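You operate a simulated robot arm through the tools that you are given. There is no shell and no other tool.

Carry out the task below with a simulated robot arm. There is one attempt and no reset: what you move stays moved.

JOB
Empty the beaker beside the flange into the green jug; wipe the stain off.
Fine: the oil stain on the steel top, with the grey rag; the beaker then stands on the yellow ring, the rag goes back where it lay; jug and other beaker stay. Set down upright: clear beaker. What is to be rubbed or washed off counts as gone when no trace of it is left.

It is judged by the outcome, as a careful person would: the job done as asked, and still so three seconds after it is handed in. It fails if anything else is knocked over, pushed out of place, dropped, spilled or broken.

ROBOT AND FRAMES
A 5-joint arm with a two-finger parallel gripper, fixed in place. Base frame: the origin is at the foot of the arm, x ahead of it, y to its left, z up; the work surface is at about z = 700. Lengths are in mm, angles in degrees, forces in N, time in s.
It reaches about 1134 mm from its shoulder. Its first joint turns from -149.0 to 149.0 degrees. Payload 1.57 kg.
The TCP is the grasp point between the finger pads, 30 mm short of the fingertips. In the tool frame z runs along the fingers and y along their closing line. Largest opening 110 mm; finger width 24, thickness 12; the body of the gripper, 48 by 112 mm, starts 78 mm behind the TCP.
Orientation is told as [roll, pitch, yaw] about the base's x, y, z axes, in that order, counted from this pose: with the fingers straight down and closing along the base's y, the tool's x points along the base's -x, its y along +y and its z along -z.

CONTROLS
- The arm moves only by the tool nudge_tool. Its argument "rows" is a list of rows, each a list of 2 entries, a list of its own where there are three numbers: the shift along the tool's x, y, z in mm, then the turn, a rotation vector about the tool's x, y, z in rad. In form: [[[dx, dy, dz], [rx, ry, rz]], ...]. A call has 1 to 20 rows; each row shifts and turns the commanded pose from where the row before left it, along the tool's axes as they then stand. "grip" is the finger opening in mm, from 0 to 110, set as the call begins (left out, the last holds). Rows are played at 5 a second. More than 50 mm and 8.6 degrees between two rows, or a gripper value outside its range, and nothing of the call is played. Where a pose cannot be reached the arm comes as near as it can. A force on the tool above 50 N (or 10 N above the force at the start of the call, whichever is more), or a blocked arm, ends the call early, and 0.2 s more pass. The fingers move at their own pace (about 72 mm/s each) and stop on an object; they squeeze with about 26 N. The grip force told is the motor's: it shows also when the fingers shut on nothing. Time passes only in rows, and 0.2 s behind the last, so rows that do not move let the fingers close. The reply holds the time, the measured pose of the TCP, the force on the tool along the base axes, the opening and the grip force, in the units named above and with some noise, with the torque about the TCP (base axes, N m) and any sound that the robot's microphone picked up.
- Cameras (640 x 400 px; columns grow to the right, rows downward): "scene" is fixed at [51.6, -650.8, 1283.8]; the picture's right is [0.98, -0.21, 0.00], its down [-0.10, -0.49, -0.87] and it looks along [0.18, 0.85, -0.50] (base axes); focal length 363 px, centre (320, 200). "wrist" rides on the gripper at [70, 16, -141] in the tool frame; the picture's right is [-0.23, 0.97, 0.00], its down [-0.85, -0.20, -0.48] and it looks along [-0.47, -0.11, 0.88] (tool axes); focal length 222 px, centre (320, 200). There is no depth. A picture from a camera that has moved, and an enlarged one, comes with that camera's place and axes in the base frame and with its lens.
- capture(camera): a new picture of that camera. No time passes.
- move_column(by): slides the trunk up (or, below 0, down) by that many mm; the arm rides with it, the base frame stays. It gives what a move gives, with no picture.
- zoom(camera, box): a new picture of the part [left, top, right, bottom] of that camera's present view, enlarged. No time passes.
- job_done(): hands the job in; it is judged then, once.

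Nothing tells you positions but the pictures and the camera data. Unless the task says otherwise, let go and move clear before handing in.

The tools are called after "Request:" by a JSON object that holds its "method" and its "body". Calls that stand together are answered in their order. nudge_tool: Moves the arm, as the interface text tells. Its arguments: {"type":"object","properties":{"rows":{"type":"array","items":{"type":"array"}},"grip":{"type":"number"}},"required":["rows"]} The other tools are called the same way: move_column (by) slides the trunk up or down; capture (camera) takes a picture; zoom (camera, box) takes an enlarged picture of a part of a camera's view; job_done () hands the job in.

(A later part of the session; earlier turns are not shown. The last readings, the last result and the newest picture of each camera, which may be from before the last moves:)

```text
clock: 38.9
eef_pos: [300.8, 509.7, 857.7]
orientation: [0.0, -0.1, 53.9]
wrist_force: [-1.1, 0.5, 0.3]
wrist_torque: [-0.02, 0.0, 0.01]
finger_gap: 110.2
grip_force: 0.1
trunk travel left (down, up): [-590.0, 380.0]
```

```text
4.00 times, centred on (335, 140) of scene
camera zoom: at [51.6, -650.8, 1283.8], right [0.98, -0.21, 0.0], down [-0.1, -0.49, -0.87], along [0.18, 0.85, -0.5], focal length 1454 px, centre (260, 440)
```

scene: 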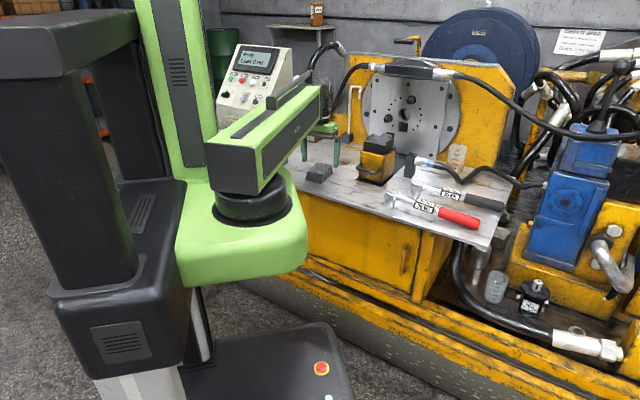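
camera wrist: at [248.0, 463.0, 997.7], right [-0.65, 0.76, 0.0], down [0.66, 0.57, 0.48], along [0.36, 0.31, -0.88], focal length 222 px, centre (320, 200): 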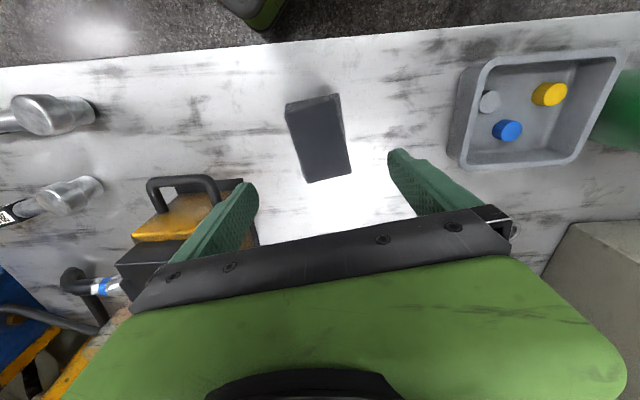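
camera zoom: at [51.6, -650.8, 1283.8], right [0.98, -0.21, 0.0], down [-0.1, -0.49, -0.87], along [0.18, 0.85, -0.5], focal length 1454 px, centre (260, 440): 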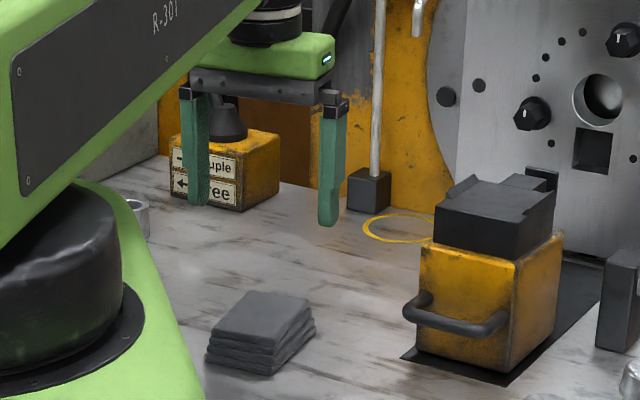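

The rag is back in place and the stain is gone. Next is the beaker: I'll raise the trunk, move out to open space and spin the tool half a turn so the wrist camera rides on top when the tool tilts outward. Then I'll measure how the tilt behaves.

Request:
{"method": "move_column", "body": {"by": 190}}

Request:
{"method": "nudge_tool", "body": {"rows": [[[-48.6, 6.9, 0], [0, 0, 0]], [[-48.6, 6.9, 0], [0, 0, 0]], [[-48.6, 6.9, 0], [0, 0, 0]], [[0, 0, 0], [0, 0, -0.1412]], [[0, 0, 0], [0, 0, -0.1412]], [[0, 0, 0], [0, 0, -0.1412]], [[0, 0, 0], [0, 0, -0.1412]], [[0, 0, 0], [0, 0, -0.1412]], [[0, 0, 0], [0, 0, -0.1412]], [[0, 0, 0], [0, 0, -0.1412]], [[0, 0, 0], [0, 0, -0.1412]], [[0, 0, 0], [0, 0, -0.1412]], [[0, 0, 0], [0, 0, -0.1412]], [[0, 0, 0], [0, 0, -0.1412]], [[0, 0, 0], [0, 0, -0.1412]], [[0, 0, 0], [0, 0, -0.1412]], [[0, 0, 0], [0, 0, -0.1412]]]}}

Request:
{"method": "nudge_tool", "body": {"rows": [[[0, 0, 0], [0, 0, -0.1412]], [[0, 0, 0], [0, 0, -0.1412]], [[0, 0, 0], [0, 0, -0.1412]], [[0, 0, 0], [0, 0, -0.1412]], [[0, 0, 0], [0, 0, -0.1412]], [[0, 0, 0], [0, 0, -0.1412]], [[0, 0, 0], [0, 0, -0.1412]], [[0, 0, 0], [0, 0, -0.1412]], [[0, 0, 0], [0, 0, -0.1412]]]}}

Request:
{"method": "capture", "body": {"camera": "wrist"}}

```text
clock: 41.0
eef_pos: [301.5, 509.7, 1047.7]
orientation: [0.1, 0.0, 53.9]
wrist_force: [0.2, -0.6, 0.2]
wrist_torque: [0.02, 0.04, 0.01]
finger_gap: 110.1
grip_force: 0.0
trunk travel left (down, up): [-780.0, 190.0]
```

```text
clock: 44.6
eef_pos: [371.0, 640.2, 1046.8]
orientation: [0.1, -0.1, 167.3]
wrist_force: [0.0, 1.0, -0.2]
wrist_torque: [-0.02, 0.02, -0.01]
finger_gap: 110.1
grip_force: 0.2
trunk travel left (down, up): [-780.0, 190.0]
```

```text
clock: 46.6
eef_pos: [361.6, 643.8, 1045.9]
orientation: [0.2, 0.1, -123.2]
wrist_force: [0.8, -0.1, 0.4]
wrist_torque: [0.01, -0.01, 0.02]
finger_gap: 110.1
grip_force: 0.1
out of reach, approached as far as the arm can: row 9
trunk travel left (down, up): [-780.0, 190.0]
```

```text
taken
camera wrist: at [414.0, 693.6, 1187.9], right [0.69, -0.72, 0.0], down [-0.64, -0.61, 0.48], along [-0.34, -0.33, -0.88], focal length 222 px, centre (320, 200)
```

wrist: 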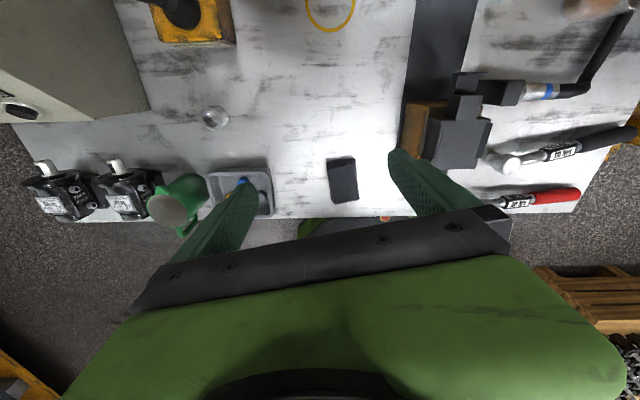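

The spin joint stops at about 176° from the arm's direction. I'll back off a little and see how the command tracks after a limit.

Request:
{"method": "nudge_tool", "body": {"rows": [[[0, 0, 0], [0, 0, 0.1047]], [[0, 0, 0], [0, 0, 0]]]}}

```text
clock: 47.2
eef_pos: [361.6, 644.9, 1047.7]
orientation: [0.1, 0.1, -129.3]
wrist_force: [-0.1, -0.6, 0.4]
wrist_torque: [-0.01, 0.02, 0.0]
finger_gap: 109.8
grip_force: 0.1
trunk travel left (down, up): [-780.0, 190.0]
```

Commands resynchronise to the reached pose, so now s ≈ 170°. I'll test a 17° outward tilt to find the tilt axis.

Request:
{"method": "nudge_tool", "body": {"rows": [[[0, 0, 0], [0.01736, 0.0985, 0]], [[0, 0, 0], [0.01736, 0.0985, 0]], [[0, 0, 0], [0.01736, 0.0985, 0]]]}}

```text
clock: 48.0
eef_pos: [361.2, 644.0, 1058.4]
orientation: [-2.8, 17.1, -129.7]
wrist_force: [0.1, 0.3, -0.4]
wrist_torque: [-0.01, 0.01, 0.01]
finger_gap: 109.8
grip_force: 0.0
out of reach, approached as far as the arm can: row 2, 3
trunk travel left (down, up): [-780.0, 190.0]
```

The tilt works: orientation and horizontal position hold while the height floats up, as expected for a fixed-height wrist axis. I'll continue to about 50° tilt and measure again.

Request:
{"method": "nudge_tool", "body": {"rows": [[[0, 0, 0], [0.01736, 0.0985, 0]], [[0, 0, 0], [0.01736, 0.0985, 0]], [[0, 0, 0], [0.01736, 0.0985, 0]], [[0, 0, 0], [0.01736, 0.0985, 0]], [[0, 0, 0], [0.01736, 0.0985, 0]], [[0, 0, 0], [0.0127, 0.072, 0]], [[0, 0, 0], [0, 0, 0]]]}}

Request:
{"method": "capture", "body": {"camera": "wrist"}}

Request:
{"method": "capture", "body": {"camera": "scene"}}

```text
clock: 49.6
eef_pos: [361.7, 644.7, 1132.8]
orientation: [-11.3, 49.1, -134.4]
wrist_force: [0.7, 0.4, -0.1]
wrist_torque: [0.01, -0.05, -0.03]
finger_gap: 109.9
grip_force: 0.1
out of reach, approached as far as the arm can: row 1, 2, 3, 4, 5, 6
trunk travel left (down, up): [-780.0, 190.0]
```

```text
taken
camera wrist: at [354.5, 573.2, 1272.8], right [0.68, -0.67, -0.3], down [-0.73, -0.6, -0.31], along [0.03, 0.43, -0.9], focal length 222 px, centre (320, 200)
```

wrist: 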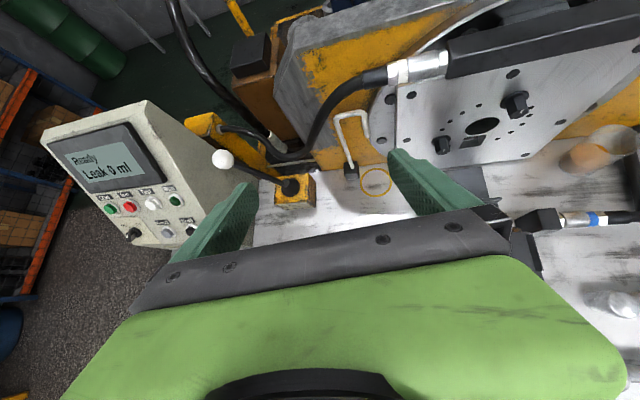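

```text
taken
```

scene: 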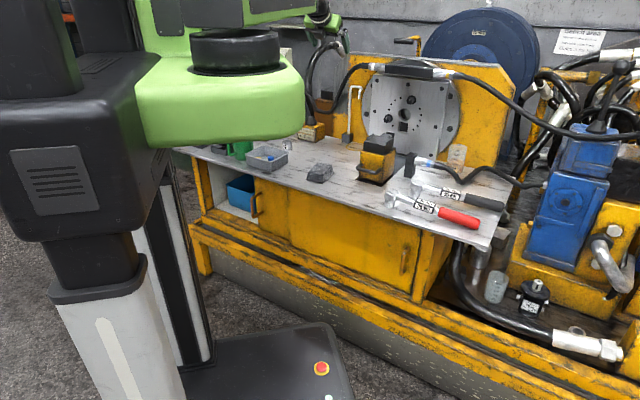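

From two tilts, the tilt axis is about 240 mm behind the grasp point. I'll now swing along an arc toward the beaker's azimuth of about 29.6°, keeping the 50° tilt and staying high.

Request:
{"method": "nudge_tool", "body": {"rows": [[[6.88, 44.03, -1.03], [-0.0455, 0.008, 0.03876]], [[6.88, 44.03, -1.03], [-0.0455, 0.008, 0.03876]], [[6.88, 44.03, -1.03], [-0.0455, 0.008, 0.03876]], [[6.88, 44.03, -1.03], [-0.0455, 0.008, 0.03876]], [[6.88, 44.03, -1.03], [-0.0455, 0.008, 0.03876]], [[6.88, 44.03, -1.03], [-0.0455, 0.008, 0.03876]], [[6.88, 44.03, -1.03], [-0.0455, 0.008, 0.03876]], [[6.88, 44.03, -1.03], [-0.0455, 0.008, 0.03876]], [[6.88, 44.03, -1.03], [-0.0455, 0.008, 0.03876]]], "grip": 92}}

Request:
{"method": "capture", "body": {"camera": "wrist"}}

Request:
{"method": "capture", "body": {"camera": "scene"}}

```text
clock: 51.6
eef_pos: [650.4, 370.5, 1131.4]
orientation: [-11.4, 49.1, -165.6]
wrist_force: [-0.8, 0.4, -0.2]
wrist_torque: [-0.02, 0.03, -0.01]
finger_gap: 92.2
grip_force: 0.0
out of reach, approached as far as the arm can: row 5, 7
trunk travel left (down, up): [-780.0, 190.0]
```

```text
taken
camera wrist: at [607.5, 314.8, 1273.0], right [0.23, -0.93, -0.3], down [-0.94, -0.14, -0.31], along [0.25, 0.35, -0.9], focal length 222 px, centre (320, 200)
```

wrist: 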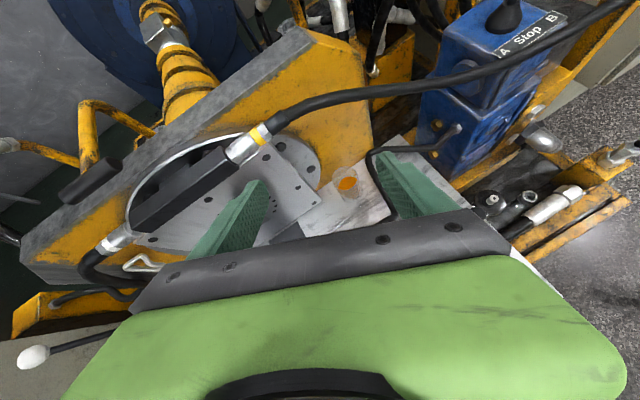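

```text
taken
```

scene: 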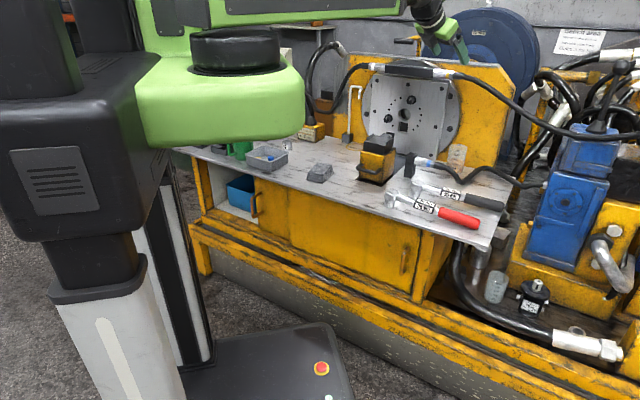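

I'm aligned with the beaker's azimuth. A cable sags near z≈1000 above and behind the beaker, so I'll come down at a shorter reach first and only then extend. I'll zoom in on the beaker to refine its position.

Request:
{"method": "zoom", "body": {"camera": "wrist", "box": [270, 120, 430, 240]}}

Request:
{"method": "move_column", "body": {"by": -200}}

Request:
{"method": "capture", "body": {"camera": "wrist"}}

```text
3.33 times, centred on (350, 180) of wrist
camera zoom: at [607.5, 314.8, 1273.0], right [0.23, -0.93, -0.3], down [-0.94, -0.14, -0.31], along [0.25, 0.35, -0.9], focal length 740 px, centre (220, 267)
```

zoom: 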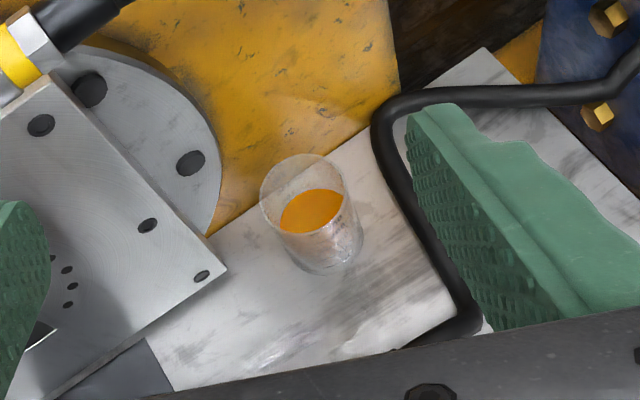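

```text
clock: 53.7
eef_pos: [650.8, 372.4, 930.9]
orientation: [-11.5, 49.1, -165.5]
wrist_force: [1.1, 0.5, 0.0]
wrist_torque: [0.01, 0.0, 0.01]
finger_gap: 92.2
grip_force: 0.0
trunk travel left (down, up): [-580.0, 390.0]
```

```text
taken
camera wrist: at [607.1, 315.4, 1073.1], right [0.23, -0.93, -0.3], down [-0.94, -0.14, -0.31], along [0.25, 0.35, -0.9], focal length 222 px, centre (320, 200)
```

wrist: 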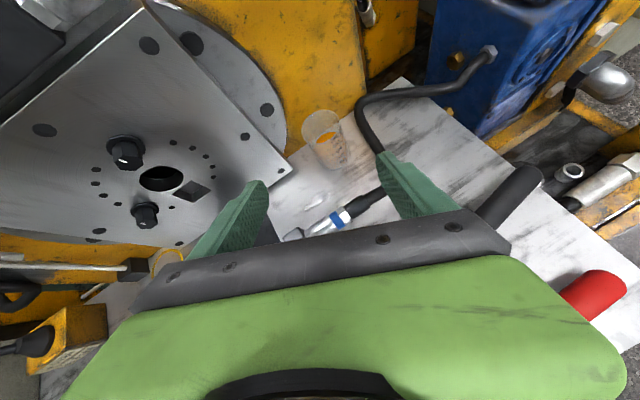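

Now I have a clean view of the beaker ahead of the fingers, with the hose to its right. I'll zoom in for a precise fix.

Request:
{"method": "zoom", "body": {"camera": "wrist", "box": [270, 90, 390, 190]}}

```text
4.00 times, centred on (330, 140) of wrist
camera zoom: at [607.1, 315.4, 1073.1], right [0.23, -0.93, -0.3], down [-0.94, -0.14, -0.31], along [0.25, 0.35, -0.9], focal length 888 px, centre (280, 440)
```

zoom: 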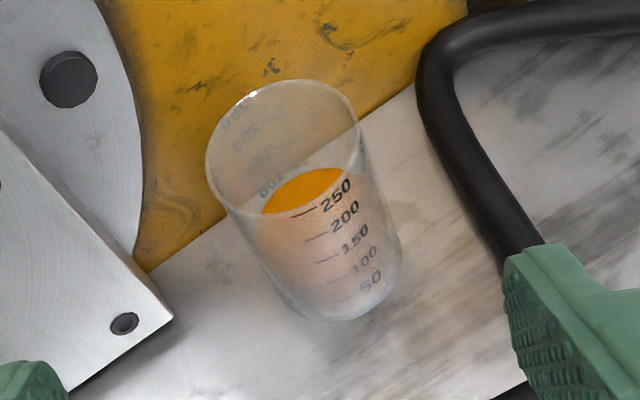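

Averaging all the fixes puts the beaker axis at about (801, 456). I'll extend radially 100 mm, lower to 850 and check alignment.

Request:
{"method": "nudge_tool", "body": {"rows": [[[21.14, -3.73, 25.58], [0, 0, 0]], [[21.14, -3.73, 25.58], [0, 0, 0]], [[21.14, -3.73, 25.58], [0, 0, 0]]]}}

Request:
{"method": "move_column", "body": {"by": -75}}

Request:
{"method": "capture", "body": {"camera": "wrist"}}

Request:
{"method": "zoom", "body": {"camera": "scene", "box": [360, 60, 540, 210]}}

```text
clock: 54.5
eef_pos: [738.3, 422.1, 932.4]
orientation: [-11.3, 49.1, -165.5]
wrist_force: [-0.6, -0.3, -0.6]
wrist_torque: [0.01, 0.01, -0.01]
finger_gap: 92.3
grip_force: 0.0
trunk travel left (down, up): [-580.0, 390.0]
```

```text
clock: 55.6
eef_pos: [737.9, 420.9, 857.5]
orientation: [-11.5, 49.0, -165.5]
wrist_force: [0.9, 0.1, 0.4]
wrist_torque: [0.01, -0.02, 0.0]
finger_gap: 92.3
grip_force: 0.1
trunk travel left (down, up): [-505.0, 465.0]
```

```text
taken
camera wrist: at [694.5, 365.1, 997.9], right [0.23, -0.93, -0.3], down [-0.94, -0.14, -0.31], along [0.25, 0.35, -0.9], focal length 222 px, centre (320, 200)
```

wrist: 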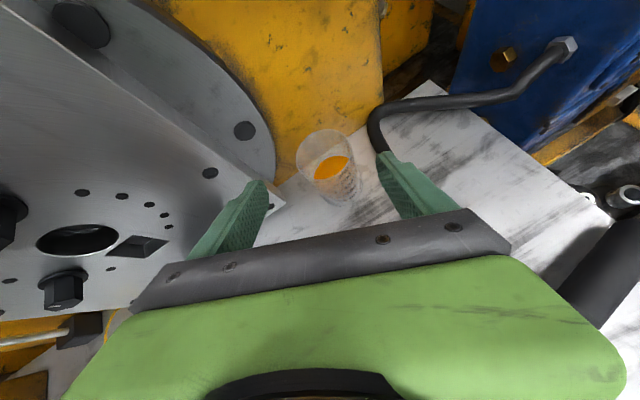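

```text
2.67 times, centred on (450, 135) of scene
camera zoom: at [51.6, -650.8, 1283.8], right [0.98, -0.21, 0.0], down [-0.1, -0.49, -0.87], along [0.18, 0.85, -0.5], focal length 969 px, centre (-27, 373)
```

zoom: 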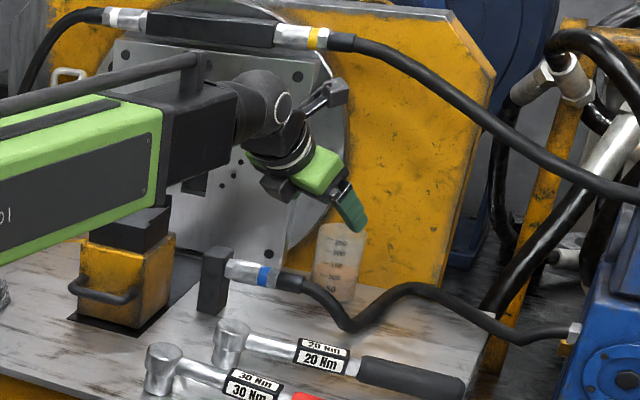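

The cable stays clear above. The flange face is close behind the beaker on its left, so I'll step in diagonally with a smaller opening. First, one more precise look.

Request:
{"method": "zoom", "body": {"camera": "wrist", "box": [230, 110, 430, 235]}}

```text
3.20 times, centred on (330, 172) of wrist
camera zoom: at [694.5, 365.1, 997.9], right [0.23, -0.93, -0.3], down [-0.94, -0.14, -0.31], along [0.25, 0.35, -0.9], focal length 711 px, centre (288, 288)
```

zoom: 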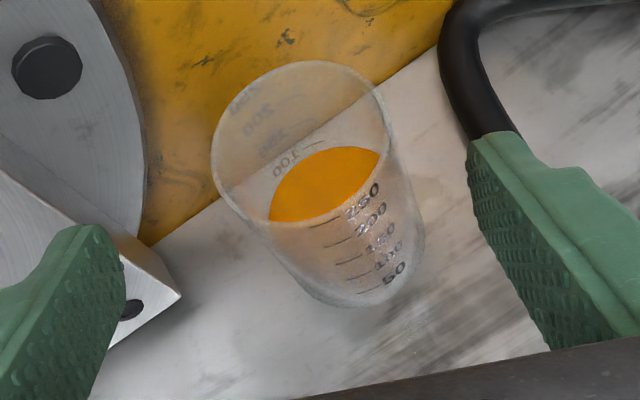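

The beaker axis is confirmed at about (800.5, 455), within 1–2 mm of the tool's plane. I'll narrow the opening to 82, extend 30 mm and lower to about 780.

Request:
{"method": "nudge_tool", "body": {"rows": [[[9.6, -0.98, 11.5], [0, 0, 0]], [[9.6, -0.98, 11.5], [0, 0, 0]], [[0, 0, 0], [0, 0, 0]]], "grip": 82}}

Request:
{"method": "move_column", "body": {"by": -77}}

Request:
{"method": "capture", "body": {"camera": "wrist"}}

Request:
{"method": "zoom", "body": {"camera": "scene", "box": [400, 100, 520, 200]}}

```text
clock: 56.5
eef_pos: [764.3, 435.7, 857.6]
orientation: [-11.5, 48.9, -165.6]
wrist_force: [0.0, 0.0, -0.3]
wrist_torque: [-0.04, 0.0, -0.02]
finger_gap: 81.8
grip_force: 0.1
trunk travel left (down, up): [-505.0, 465.0]
```

```text
clock: 57.6
eef_pos: [763.5, 434.4, 779.6]
orientation: [-11.3, 49.0, -165.5]
wrist_force: [-0.1, -0.9, 0.8]
wrist_torque: [0.02, -0.04, -0.03]
finger_gap: 81.9
grip_force: 0.0
trunk travel left (down, up): [-428.0, 542.0]
```

```text
taken
camera wrist: at [721.2, 378.7, 920.9], right [0.23, -0.93, -0.3], down [-0.94, -0.14, -0.31], along [0.25, 0.35, -0.9], focal length 222 px, centre (320, 200)
```

wrist: 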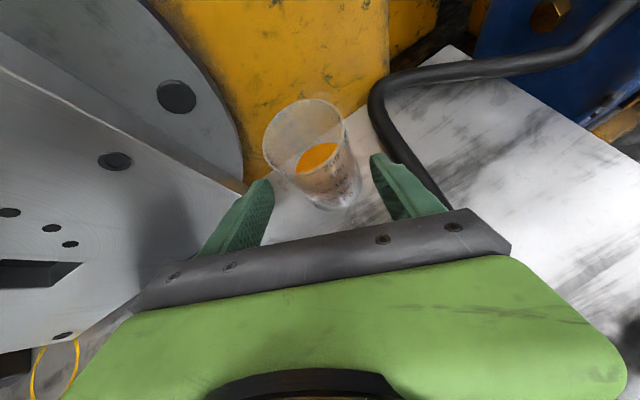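

```text
4.00 times, centred on (460, 150) of scene
camera zoom: at [51.6, -650.8, 1283.8], right [0.98, -0.21, 0.0], down [-0.1, -0.49, -0.87], along [0.18, 0.85, -0.5], focal length 1454 px, centre (-240, 400)
```

zoom: 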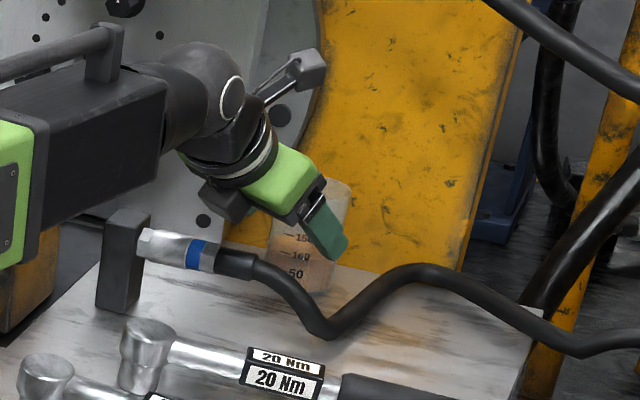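

The alignment looks good. I'll step in diagonally: out a bit, down a bit.

Request:
{"method": "nudge_tool", "body": {"rows": [[[9.5, -1.67, 11.49], [0, 0, 0]]]}}

Request:
{"method": "move_column", "body": {"by": -15}}

Request:
{"method": "nudge_tool", "body": {"rows": [[[8.23, -1.45, 9.96], [0, 0, 0]]]}}

Request:
{"method": "move_column", "body": {"by": -10}}

Request:
{"method": "capture", "body": {"camera": "wrist"}}

Request:
{"method": "zoom", "body": {"camera": "scene", "box": [420, 120, 500, 190]}}

```text
clock: 58.0
eef_pos: [776.7, 443.2, 780.5]
orientation: [-11.3, 49.0, -165.5]
wrist_force: [-0.1, 0.3, 0.1]
wrist_torque: [0.01, -0.01, 0.02]
finger_gap: 82.0
grip_force: 0.1
trunk travel left (down, up): [-428.0, 542.0]
```

```text
clock: 58.6
eef_pos: [777.8, 443.1, 764.2]
orientation: [-11.3, 48.9, -165.5]
wrist_force: [0.1, 0.3, 0.0]
wrist_torque: [0.0, 0.0, -0.01]
finger_gap: 81.9
grip_force: 0.0
trunk travel left (down, up): [-413.0, 557.0]
```

```text
clock: 59.0
eef_pos: [787.8, 449.5, 764.4]
orientation: [-11.3, 49.0, -165.5]
wrist_force: [0.0, -0.5, 0.1]
wrist_torque: [0.03, 0.01, -0.02]
finger_gap: 81.9
grip_force: 0.0
trunk travel left (down, up): [-413.0, 557.0]
```

```text
clock: 59.6
eef_pos: [787.9, 448.3, 754.8]
orientation: [-11.3, 48.9, -165.5]
wrist_force: [0.4, 0.7, 0.4]
wrist_torque: [-0.06, 0.04, -0.01]
finger_gap: 82.0
grip_force: 0.0
trunk travel left (down, up): [-403.0, 567.0]
```

```text
taken
camera wrist: at [745.5, 392.6, 895.8], right [0.23, -0.93, -0.3], down [-0.94, -0.14, -0.31], along [0.25, 0.35, -0.9], focal length 222 px, centre (320, 200)
```

wrist: 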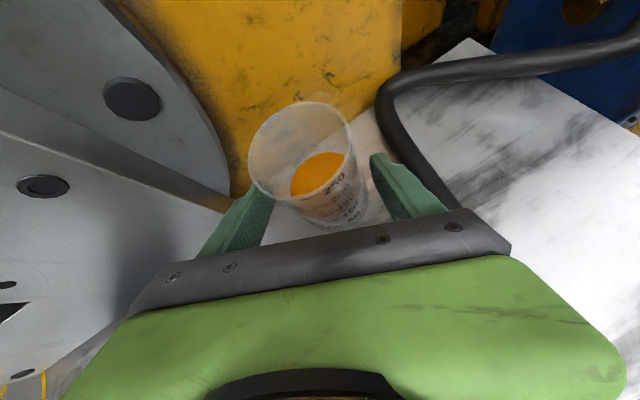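

```text
5.71 times, centred on (460, 155) of scene
camera zoom: at [51.6, -650.8, 1283.8], right [0.98, -0.21, 0.0], down [-0.1, -0.49, -0.87], along [0.18, 0.85, -0.5], focal length 2077 px, centre (-480, 457)
```

zoom: 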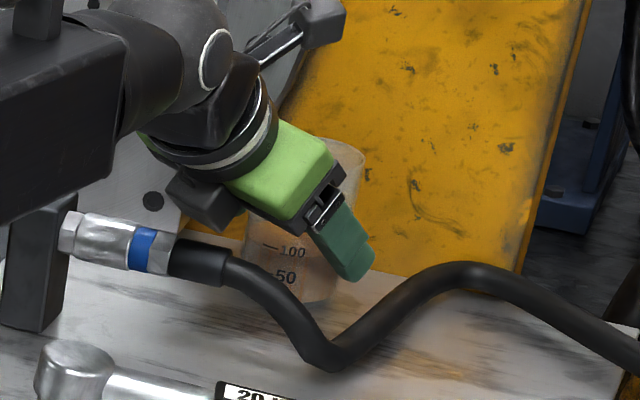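

The fingers straddle the beaker with room on both sides. One last small step out and down, then I'll close.

Request:
{"method": "nudge_tool", "body": {"rows": [[[6.96, -1.23, 8.43], [0, 0, 0]]]}}

Request:
{"method": "move_column", "body": {"by": -7}}

Request:
{"method": "capture", "body": {"camera": "wrist"}}

Request:
{"method": "zoom", "body": {"camera": "scene", "box": [420, 120, 500, 190]}}

```text
clock: 60.0
eef_pos: [798.5, 455.0, 755.4]
orientation: [-11.2, 49.1, -165.4]
wrist_force: [0.5, -0.4, 1.0]
wrist_torque: [-0.03, -0.02, -0.01]
finger_gap: 82.1
grip_force: 0.1
trunk travel left (down, up): [-403.0, 567.0]
```

```text
clock: 60.6
eef_pos: [799.2, 454.8, 747.5]
orientation: [-11.3, 49.0, -165.5]
wrist_force: [-0.6, 1.0, -0.2]
wrist_torque: [0.02, -0.03, 0.02]
finger_gap: 81.9
grip_force: 0.1
trunk travel left (down, up): [-396.0, 574.0]
```

```text
taken
camera wrist: at [755.2, 397.9, 888.7], right [0.23, -0.93, -0.3], down [-0.94, -0.14, -0.31], along [0.25, 0.35, -0.9], focal length 222 px, centre (320, 200)
```

wrist: 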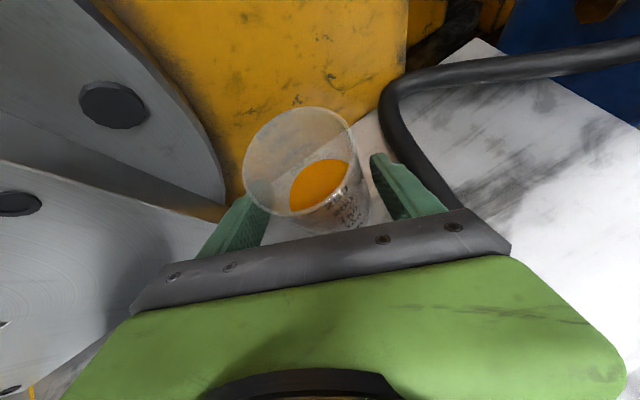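

```text
5.71 times, centred on (460, 155) of scene
camera zoom: at [51.6, -650.8, 1283.8], right [0.98, -0.21, 0.0], down [-0.1, -0.49, -0.87], along [0.18, 0.85, -0.5], focal length 2077 px, centre (-480, 457)
```

zoom: 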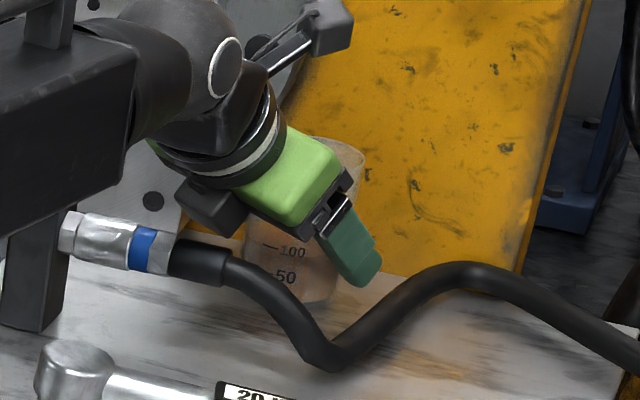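

The grasp point is on the beaker's axis at mid-height. Closing the fingers now.

Request:
{"method": "nudge_tool", "body": {"rows": [[[0, 0, 0], [0, 0, 0]], [[0, 0, 0], [0, 0, 0]], [[0, 0, 0], [0, 0, 0]], [[0, 0, 0], [0, 0, 0]]], "grip": 45}}

Request:
{"method": "capture", "body": {"camera": "wrist"}}

Request:
{"method": "zoom", "body": {"camera": "scene", "box": [420, 120, 500, 190]}}

```text
clock: 61.6
eef_pos: [798.2, 453.8, 747.0]
orientation: [-11.3, 49.0, -165.6]
wrist_force: [0.7, -0.8, 0.9]
wrist_torque: [-0.08, -0.02, 0.02]
finger_gap: 61.3
grip_force: 26.0
trunk travel left (down, up): [-396.0, 574.0]
```

```text
taken
camera wrist: at [755.2, 397.8, 888.8], right [0.23, -0.93, -0.3], down [-0.94, -0.14, -0.31], along [0.25, 0.35, -0.9], focal length 222 px, centre (320, 200)
```

wrist: 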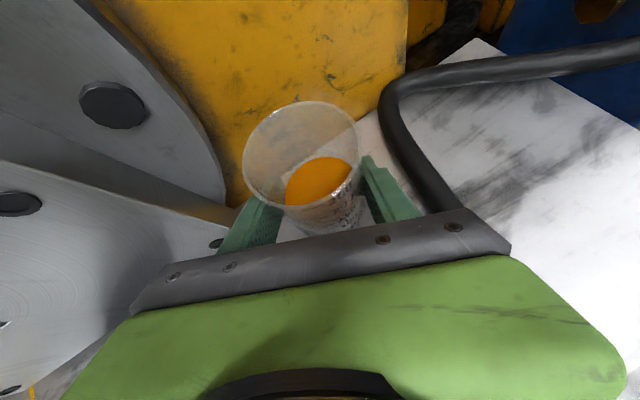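

```text
5.71 times, centred on (460, 155) of scene
camera zoom: at [51.6, -650.8, 1283.8], right [0.98, -0.21, 0.0], down [-0.1, -0.49, -0.87], along [0.18, 0.85, -0.5], focal length 2077 px, centre (-480, 457)
```

zoom: 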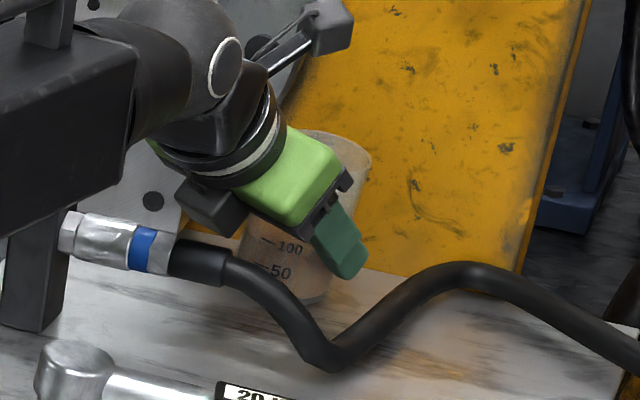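

The beaker is held at 61 mm. I'll lift a little, pull back from the flange, then lift higher and check it.

Request:
{"method": "move_column", "body": {"by": 15}}

Request:
{"method": "zoom", "body": {"camera": "scene", "box": [420, 120, 500, 190]}}

Request:
{"method": "zoom", "body": {"camera": "wrist", "box": [200, 80, 440, 250]}}

```text
clock: 62.2
eef_pos: [797.6, 454.5, 763.7]
orientation: [-11.3, 49.0, -165.6]
wrist_force: [0.2, -0.3, -1.9]
wrist_torque: [0.0, 0.01, -0.03]
finger_gap: 61.1
grip_force: 26.1
trunk travel left (down, up): [-411.0, 559.0]
```

```text
5.71 times, centred on (460, 155) of scene
camera zoom: at [51.6, -650.8, 1283.8], right [0.98, -0.21, 0.0], down [-0.1, -0.49, -0.87], along [0.18, 0.85, -0.5], focal length 2077 px, centre (-480, 457)
```

zoom: 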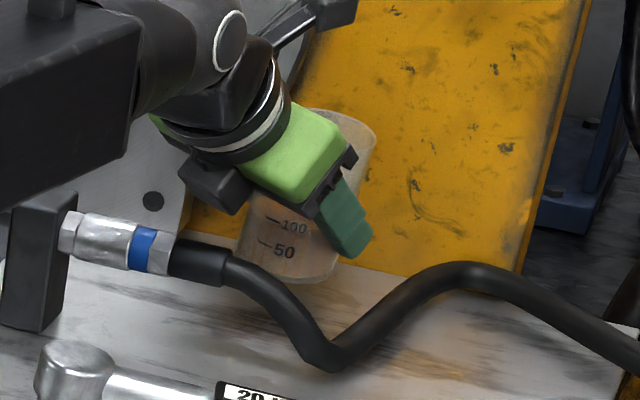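

```text
2.35 times, centred on (320, 165) of wrist
camera zoom: at [755.3, 398.0, 903.6], right [0.23, -0.93, -0.3], down [-0.94, -0.14, -0.31], along [0.25, 0.35, -0.9], focal length 523 px, centre (320, 282)
```

zoom: 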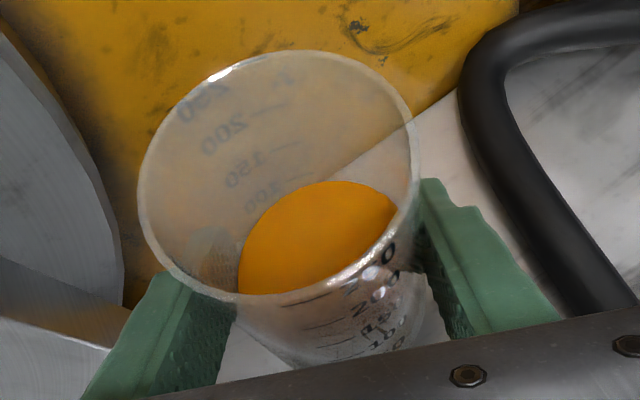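

The beaker is lifted, tilted about 8° because of the spin offset but well short of spilling. I'll pull back from the flange and rise.

Request:
{"method": "nudge_tool", "body": {"rows": [[[-7.9, 1.4, -9.58], [0, 0, 0]], [[-7.9, 1.4, -9.58], [0, 0, 0]]]}}

Request:
{"method": "move_column", "body": {"by": 60}}

Request:
{"method": "nudge_tool", "body": {"rows": [[[-7.9, 1.4, -9.58], [0, 0, 0]], [[-7.9, 1.4, -9.58], [0, 0, 0]], [[-7.9, 1.4, -9.58], [0, 0, 0]], [[-7.9, 1.4, -9.58], [0, 0, 0]], [[0, 0, 0], [0, 0, -0.045]], [[0, 0, 0], [0, 0, -0.045]]]}}

Request:
{"method": "zoom", "body": {"camera": "scene", "box": [400, 80, 520, 190]}}

```text
clock: 62.8
eef_pos: [776.6, 441.5, 762.9]
orientation: [-11.3, 49.0, -165.5]
wrist_force: [0.8, 0.9, -1.6]
wrist_torque: [0.01, 0.03, 0.01]
finger_gap: 61.1
grip_force: 25.8
trunk travel left (down, up): [-411.0, 559.0]
```

```text
clock: 63.8
eef_pos: [776.0, 442.2, 821.9]
orientation: [-11.3, 49.1, -165.4]
wrist_force: [0.3, 1.8, -0.8]
wrist_torque: [-0.01, -0.03, 0.0]
finger_gap: 60.7
grip_force: 25.2
trunk travel left (down, up): [-471.0, 499.0]
```

```text
clock: 65.2
eef_pos: [733.2, 416.7, 822.2]
orientation: [-5.3, 49.9, -157.6]
wrist_force: [0.7, -0.7, -1.3]
wrist_torque: [0.0, -0.01, -0.01]
finger_gap: 60.8
grip_force: 26.1
trunk travel left (down, up): [-471.0, 499.0]
```

```text
3.64 times, centred on (460, 135) of scene
camera zoom: at [51.6, -650.8, 1283.8], right [0.98, -0.21, 0.0], down [-0.1, -0.49, -0.87], along [0.18, 0.85, -0.5], focal length 1322 px, centre (-189, 436)
```

zoom: 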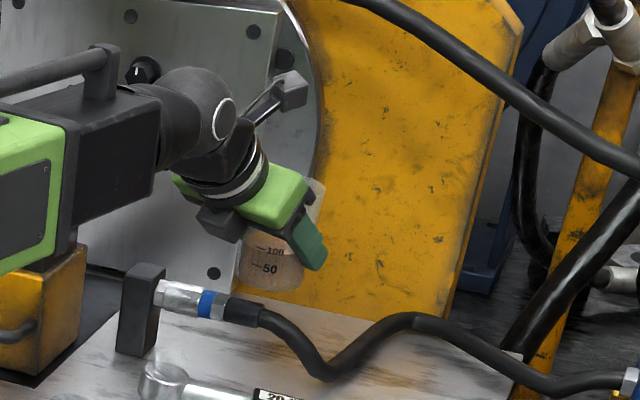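

The beaker is nearly upright now. I'll lift to about 980 and pull back to r≈790 before swinging left toward the jug.

Request:
{"method": "move_column", "body": {"by": 158}}

Request:
{"method": "nudge_tool", "body": {"rows": [[[-16.97, 1.49, -20.3], [0, 0, 0]], [[-16.97, 1.49, -20.3], [0, 0, 0]]]}}

Request:
{"method": "capture", "body": {"camera": "wrist"}}

Request:
{"method": "zoom", "body": {"camera": "scene", "box": [360, 20, 520, 150]}}

```text
clock: 67.0
eef_pos: [732.8, 418.2, 980.4]
orientation: [-5.4, 49.9, -157.7]
wrist_force: [-1.3, -0.3, -1.2]
wrist_torque: [0.0, -0.02, 0.01]
finger_gap: 60.5
grip_force: 26.4
trunk travel left (down, up): [-629.0, 341.0]
```

```text
clock: 67.6
eef_pos: [687.5, 390.6, 982.0]
orientation: [-5.4, 49.8, -157.7]
wrist_force: [-0.5, -0.3, -2.1]
wrist_torque: [-0.04, 0.03, -0.01]
finger_gap: 60.5
grip_force: 25.8
trunk travel left (down, up): [-629.0, 341.0]
```

```text
taken
camera wrist: at [641.6, 340.1, 1123.6], right [0.3, -0.93, -0.23], down [-0.92, -0.21, -0.33], along [0.26, 0.31, -0.91], focal length 222 px, centre (320, 200)
```

wrist: 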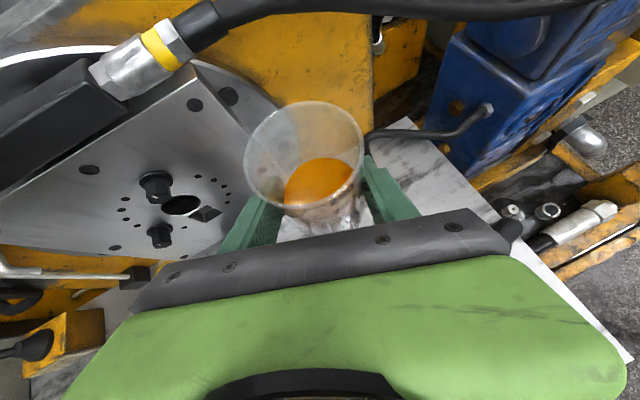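

```text
3.08 times, centred on (440, 85) of scene
camera zoom: at [51.6, -650.8, 1283.8], right [0.98, -0.21, 0.0], down [-0.1, -0.49, -0.87], along [0.18, 0.85, -0.5], focal length 1118 px, centre (-49, 554)
```

zoom: 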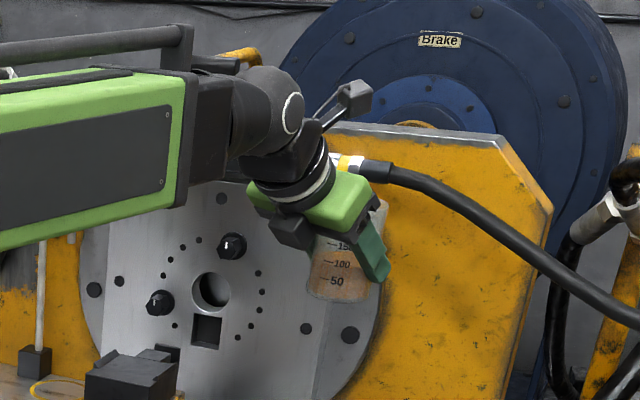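

The beaker is steady in the grip. I'll swing along the arc at r≈790 toward the jug.

Request:
{"method": "nudge_tool", "body": {"rows": [[[-3.02, -30.18, -0.44], [0.0293, -0.0026, -0.0247]], [[-3.02, -30.18, -0.44], [0.0293, -0.0026, -0.0247]], [[-3.02, -30.18, -0.44], [0.0293, -0.0026, -0.0247]], [[-3.02, -30.18, -0.44], [0.0293, -0.0026, -0.0247]], [[-3.02, -30.18, -0.44], [0.0293, -0.0026, -0.0247]], [[-3.02, -30.18, -0.44], [0.0293, -0.0026, -0.0247]], [[-3.02, -30.18, -0.44], [0.0293, -0.0026, -0.0247]], [[-3.02, -30.18, -0.44], [0.0293, -0.0026, -0.0247]], [[-3.02, -30.18, -0.44], [0.0293, -0.0026, -0.0247]], [[-3.02, -30.18, -0.44], [0.0293, -0.0026, -0.0247]], [[-3.02, -30.18, -0.44], [0.0293, -0.0026, -0.0247]], [[-3.02, -30.18, -0.44], [0.0293, -0.0026, -0.0247]], [[-3.02, -30.18, -0.44], [0.0293, -0.0026, -0.0247]], [[-3.02, -30.18, -0.44], [0.0293, -0.0026, -0.0247]]]}}

Request:
{"method": "capture", "body": {"camera": "wrist"}}

```text
clock: 70.6
eef_pos: [389.8, 688.2, 979.7]
orientation: [-5.3, 49.5, -126.8]
wrist_force: [-0.6, -0.5, -1.0]
wrist_torque: [0.02, 0.01, 0.0]
finger_gap: 60.4
grip_force: 26.0
trunk travel left (down, up): [-629.0, 341.0]
```

```text
taken
camera wrist: at [378.4, 621.2, 1122.8], right [0.73, -0.64, -0.23], down [-0.68, -0.65, -0.33], along [0.06, 0.4, -0.92], focal length 222 px, centre (320, 200)
```

wrist: 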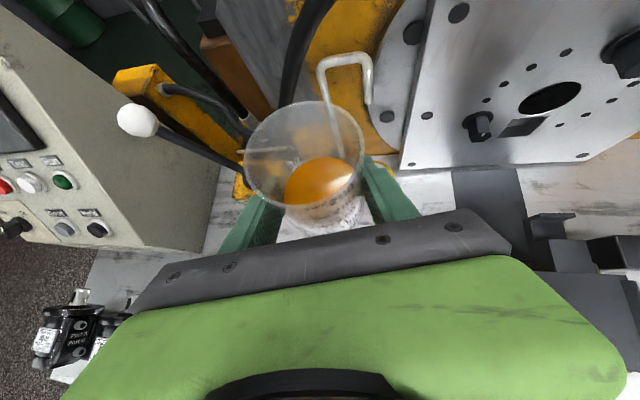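

Everything is clear so far, with the lever knob well beyond the path. Continuing the arc to bring the jug into view.

Request:
{"method": "nudge_tool", "body": {"rows": [[[-3.02, -30.18, -0.44], [0.0293, -0.0026, -0.0247]], [[-3.02, -30.18, -0.44], [0.0293, -0.0026, -0.0247]], [[-3.02, -30.18, -0.44], [0.0293, -0.0026, -0.0247]], [[-3.02, -30.18, -0.44], [0.0293, -0.0026, -0.0247]], [[-3.02, -30.18, -0.44], [0.0293, -0.0026, -0.0247]], [[-3.02, -30.18, -0.44], [0.0293, -0.0026, -0.0247]], [[-3.02, -30.18, -0.44], [0.0293, -0.0026, -0.0247]]]}}

Request:
{"method": "capture", "body": {"camera": "wrist"}}

Request:
{"method": "capture", "body": {"camera": "scene"}}

```text
clock: 72.2
eef_pos: [193.1, 767.0, 979.8]
orientation: [-5.4, 49.4, -111.4]
wrist_force: [0.0, 0.4, -0.8]
wrist_torque: [-0.01, 0.02, 0.01]
finger_gap: 60.5
grip_force: 26.2
trunk travel left (down, up): [-629.0, 341.0]
```

```text
taken
camera wrist: at [199.7, 699.8, 1122.5], right [0.87, -0.43, -0.23], down [-0.48, -0.81, -0.33], along [-0.05, 0.4, -0.92], focal length 222 px, centre (320, 200)
```

wrist: 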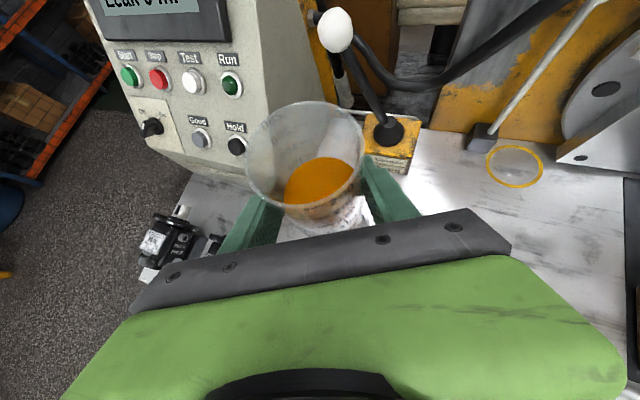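

```text
taken
```

scene: 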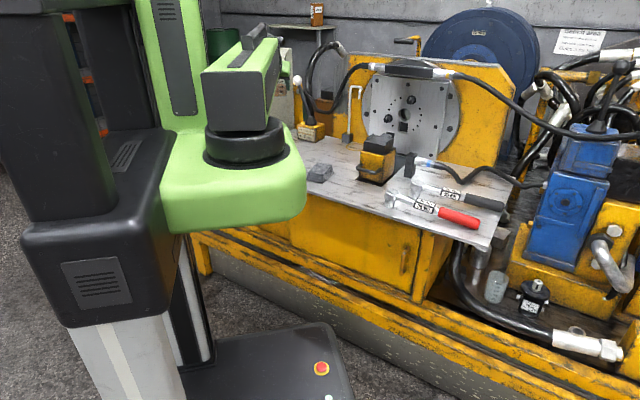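

The jug is hidden behind the gripper from here. I'll retract to r≈730 and swing past it to about az 99°, so the wrist camera sees it beside the hand and I can measure it precisely.

Request:
{"method": "nudge_tool", "body": {"rows": [[[-19.21, 1.68, -22.98], [0, 0, 0]], [[-19.21, 1.68, -22.98], [0, 0, 0]], [[-2.79, -27.88, -0.41], [0.0293, -0.0026, -0.0247]], [[-2.79, -27.88, -0.41], [0.0293, -0.0026, -0.0247]], [[-2.79, -27.88, -0.41], [0.0293, -0.0026, -0.0247]], [[-2.79, -27.88, -0.41], [0.0293, -0.0026, -0.0247]], [[-2.79, -27.88, -0.41], [0.0293, -0.0026, -0.0247]], [[-2.79, -27.88, -0.41], [0.0293, -0.0026, -0.0247]], [[-2.79, -27.88, -0.41], [0.0293, -0.0026, -0.0247]], [[-2.79, -27.88, -0.41], [0.0293, -0.0026, -0.0247]], [[-2.79, -27.88, -0.41], [0.0293, -0.0026, -0.0247]], [[-2.79, -27.88, -0.41], [0.0293, -0.0026, -0.0247]], [[-2.79, -27.88, -0.41], [0.0293, -0.0026, -0.0247]]]}}

Request:
{"method": "capture", "body": {"camera": "wrist"}}

```text
clock: 75.0
eef_pos: [-128.1, 718.9, 978.7]
orientation: [-5.6, 49.2, -87.1]
wrist_force: [0.0, -0.6, -2.0]
wrist_torque: [0.0, 0.0, 0.0]
finger_gap: 60.3
grip_force: 26.1
out of reach, approached as far as the arm can: row 9
trunk travel left (down, up): [-629.0, 341.0]
```

```text
taken
camera wrist: at [-94.0, 660.0, 1122.2], right [0.97, -0.03, -0.23], down [-0.11, -0.94, -0.32], along [-0.21, 0.34, -0.92], focal length 222 px, centre (320, 200)
```

wrist: 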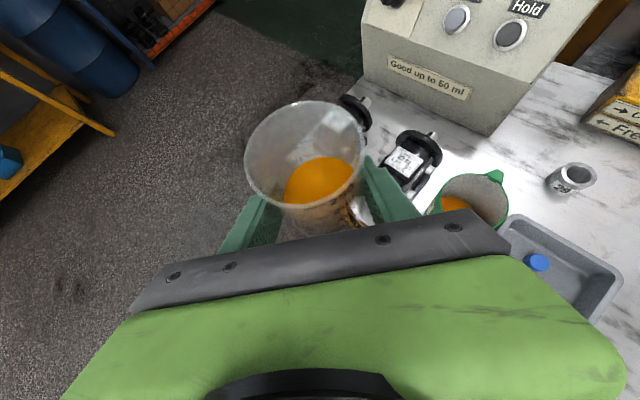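

Now the jug is in clear view beside the hand. I'll zoom in to measure it.

Request:
{"method": "zoom", "body": {"camera": "wrist", "box": [390, 120, 550, 260]}}

Request:
{"method": "zoom", "body": {"camera": "wrist", "box": [220, 80, 440, 250]}}

```text
2.86 times, centred on (470, 190) of wrist
camera zoom: at [-94.0, 660.0, 1122.2], right [0.97, -0.03, -0.23], down [-0.11, -0.94, -0.32], along [-0.21, 0.34, -0.92], focal length 635 px, centre (-109, 229)
```

zoom: 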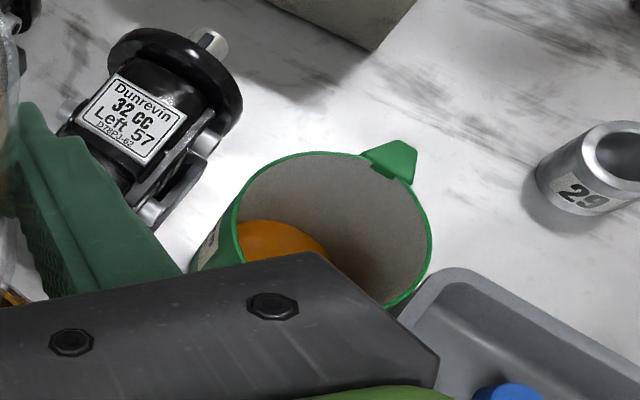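

```text
2.35 times, centred on (330, 165) of wrist
camera zoom: at [-94.0, 660.0, 1122.2], right [0.97, -0.03, -0.23], down [-0.11, -0.94, -0.32], along [-0.21, 0.34, -0.92], focal length 523 px, centre (296, 282)
```

zoom: 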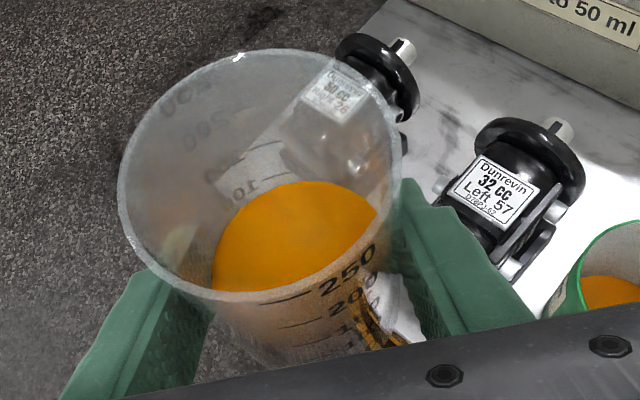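

Combining views, the jug rim is centred near (40, 752) at z≈810 with a 39 mm radius. I'll move to the pour start position beside it, trim the tilt back to 50°, and lower to about 900.

Request:
{"method": "nudge_tool", "body": {"rows": [[[0, 0, 0], [0.0008, 0.0098, 0]], [[8.06, 21.45, 7.43], [-0.0223, 0.0019, 0.01878]], [[8.06, 21.45, 7.43], [-0.0223, 0.0019, 0.01878]], [[8.06, 21.45, 7.43], [-0.0223, 0.0019, 0.01878]], [[8.06, 21.45, 7.43], [-0.0223, 0.0019, 0.01878]], [[8.06, 21.45, 7.43], [-0.0223, 0.0019, 0.01878]], [[0, 0, 0], [0, 0, 0]]]}}

Request:
{"method": "move_column", "body": {"by": -79}}

Request:
{"method": "capture", "body": {"camera": "wrist"}}

```text
clock: 76.6
eef_pos: [-23.9, 780.1, 981.0]
orientation: [-5.7, 49.6, -95.8]
wrist_force: [-0.1, -0.1, -1.4]
wrist_torque: [-0.04, -0.01, -0.05]
finger_gap: 60.7
grip_force: 26.2
trunk travel left (down, up): [-629.0, 341.0]
```

```text
clock: 77.8
eef_pos: [-23.0, 779.3, 901.2]
orientation: [-5.7, 49.6, -95.8]
wrist_force: [-0.6, 0.5, -0.9]
wrist_torque: [0.0, -0.01, 0.01]
finger_gap: 60.6
grip_force: 25.9
trunk travel left (down, up): [-550.0, 420.0]
```

```text
taken
camera wrist: at [1.5, 715.9, 1044.3], right [0.96, -0.17, -0.24], down [-0.24, -0.91, -0.33], along [-0.16, 0.37, -0.91], focal length 222 px, centre (320, 200)
```

wrist: 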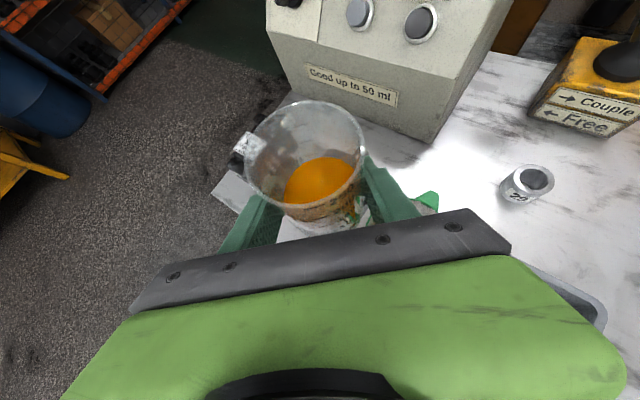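

I'm at the pour start pose. I'll spin slowly to about a 41° beaker tilt, still below the pouring angle, and check.

Request:
{"method": "nudge_tool", "body": {"rows": [[[0, 0, 0], [0, 0, 0.0972]], [[0, 0, 0], [0, 0, 0.0972]], [[0, 0, 0], [0, 0, 0.0972]], [[0, 0, 0], [0, 0, 0.0972]], [[0, 0, 0], [0, 0, 0.0972]], [[0, 0, 0], [0, 0, 0.0972]], [[0, 0, 0], [0, 0, 0.0972]], [[0, 0, 0], [0, 0, 0.0972]], [[0, 0, 0], [0, 0, 0.0972]], [[0, 0, 0], [0, 0, 0]]]}}

Request:
{"method": "capture", "body": {"camera": "wrist"}}

Request:
{"method": "capture", "body": {"camera": "scene"}}

```text
clock: 80.0
eef_pos: [-24.4, 780.6, 902.5]
orientation: [-44.1, 26.0, -154.0]
wrist_force: [0.5, 0.9, -1.3]
wrist_torque: [-0.01, 0.01, 0.02]
finger_gap: 60.4
grip_force: 25.9
trunk travel left (down, up): [-550.0, 420.0]
```

```text
taken
camera wrist: at [46.5, 690.8, 1012.4], right [0.39, -0.59, -0.71], down [-0.8, -0.6, 0.06], along [-0.46, 0.54, -0.7], focal length 222 px, centre (320, 200)
```

wrist: 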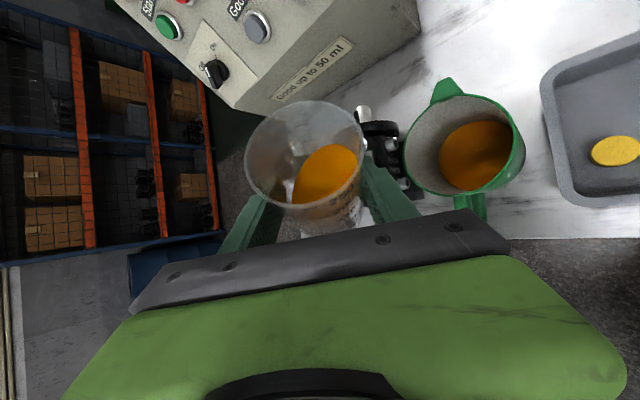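

```text
taken
```

scene: 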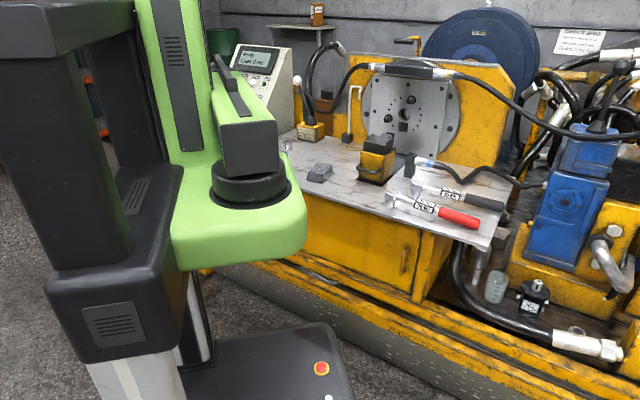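

The wrist camera now looks straight at the jug, so I can verify its position just before pouring.

Request:
{"method": "zoom", "body": {"camera": "wrist", "box": [380, 60, 560, 240]}}

Request:
{"method": "zoom", "body": {"camera": "wrist", "box": [220, 80, 420, 250]}}

```text
2.22 times, centred on (470, 150) of wrist
camera zoom: at [46.5, 690.8, 1012.4], right [0.39, -0.59, -0.71], down [-0.8, -0.6, 0.06], along [-0.46, 0.54, -0.7], focal length 494 px, centre (-13, 311)
```

zoom: 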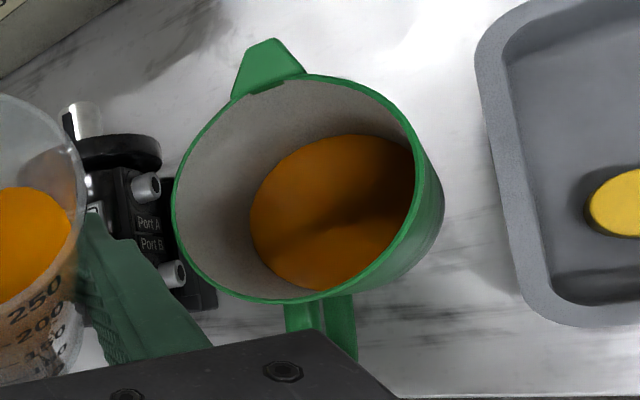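

```text
2.35 times, centred on (320, 165) of wrist
camera zoom: at [46.5, 690.8, 1012.4], right [0.39, -0.59, -0.71], down [-0.8, -0.6, 0.06], along [-0.46, 0.54, -0.7], focal length 523 px, centre (320, 282)
```

zoom: 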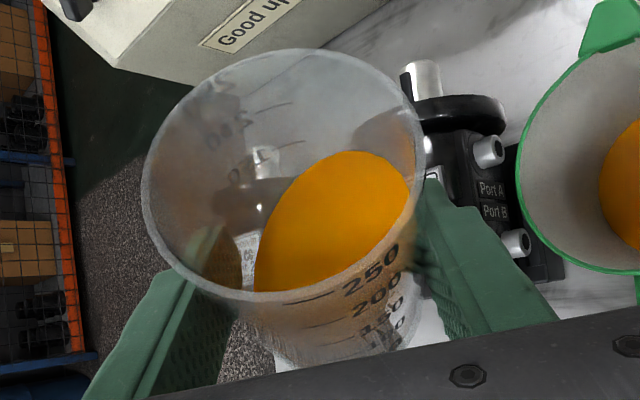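

The jug is confirmed at (40, 750) with rim z≈810. The liquid is close to the lip, so I'll trim the position so the lip is over the jug mouth and lower to about 875.

Request:
{"method": "nudge_tool", "body": {"rows": [[[-1.97, 2.82, -4.1], [0, 0, 0]], [[-1.97, 2.82, -4.1], [0, 0, 0]]]}}

Request:
{"method": "move_column", "body": {"by": -26}}

Request:
{"method": "capture", "body": {"camera": "wrist"}}

```text
clock: 80.6
eef_pos: [-23.6, 768.5, 900.9]
orientation: [-44.2, 26.0, -154.0]
wrist_force: [-0.3, -0.9, -1.2]
wrist_torque: [-0.01, -0.03, 0.02]
finger_gap: 60.5
grip_force: 26.6
trunk travel left (down, up): [-550.0, 420.0]
```

```text
clock: 81.3
eef_pos: [-23.5, 769.9, 874.7]
orientation: [-44.2, 26.1, -154.0]
wrist_force: [0.3, 0.8, -0.7]
wrist_torque: [0.01, 0.02, 0.03]
finger_gap: 60.3
grip_force: 25.5
trunk travel left (down, up): [-524.0, 446.0]
```

```text
taken
camera wrist: at [46.8, 679.6, 986.5], right [0.39, -0.59, -0.71], down [-0.8, -0.6, 0.06], along [-0.46, 0.54, -0.7], focal length 222 px, centre (320, 200)
```

wrist: 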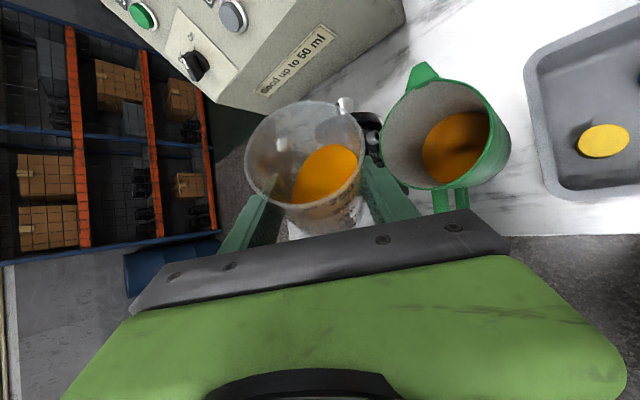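

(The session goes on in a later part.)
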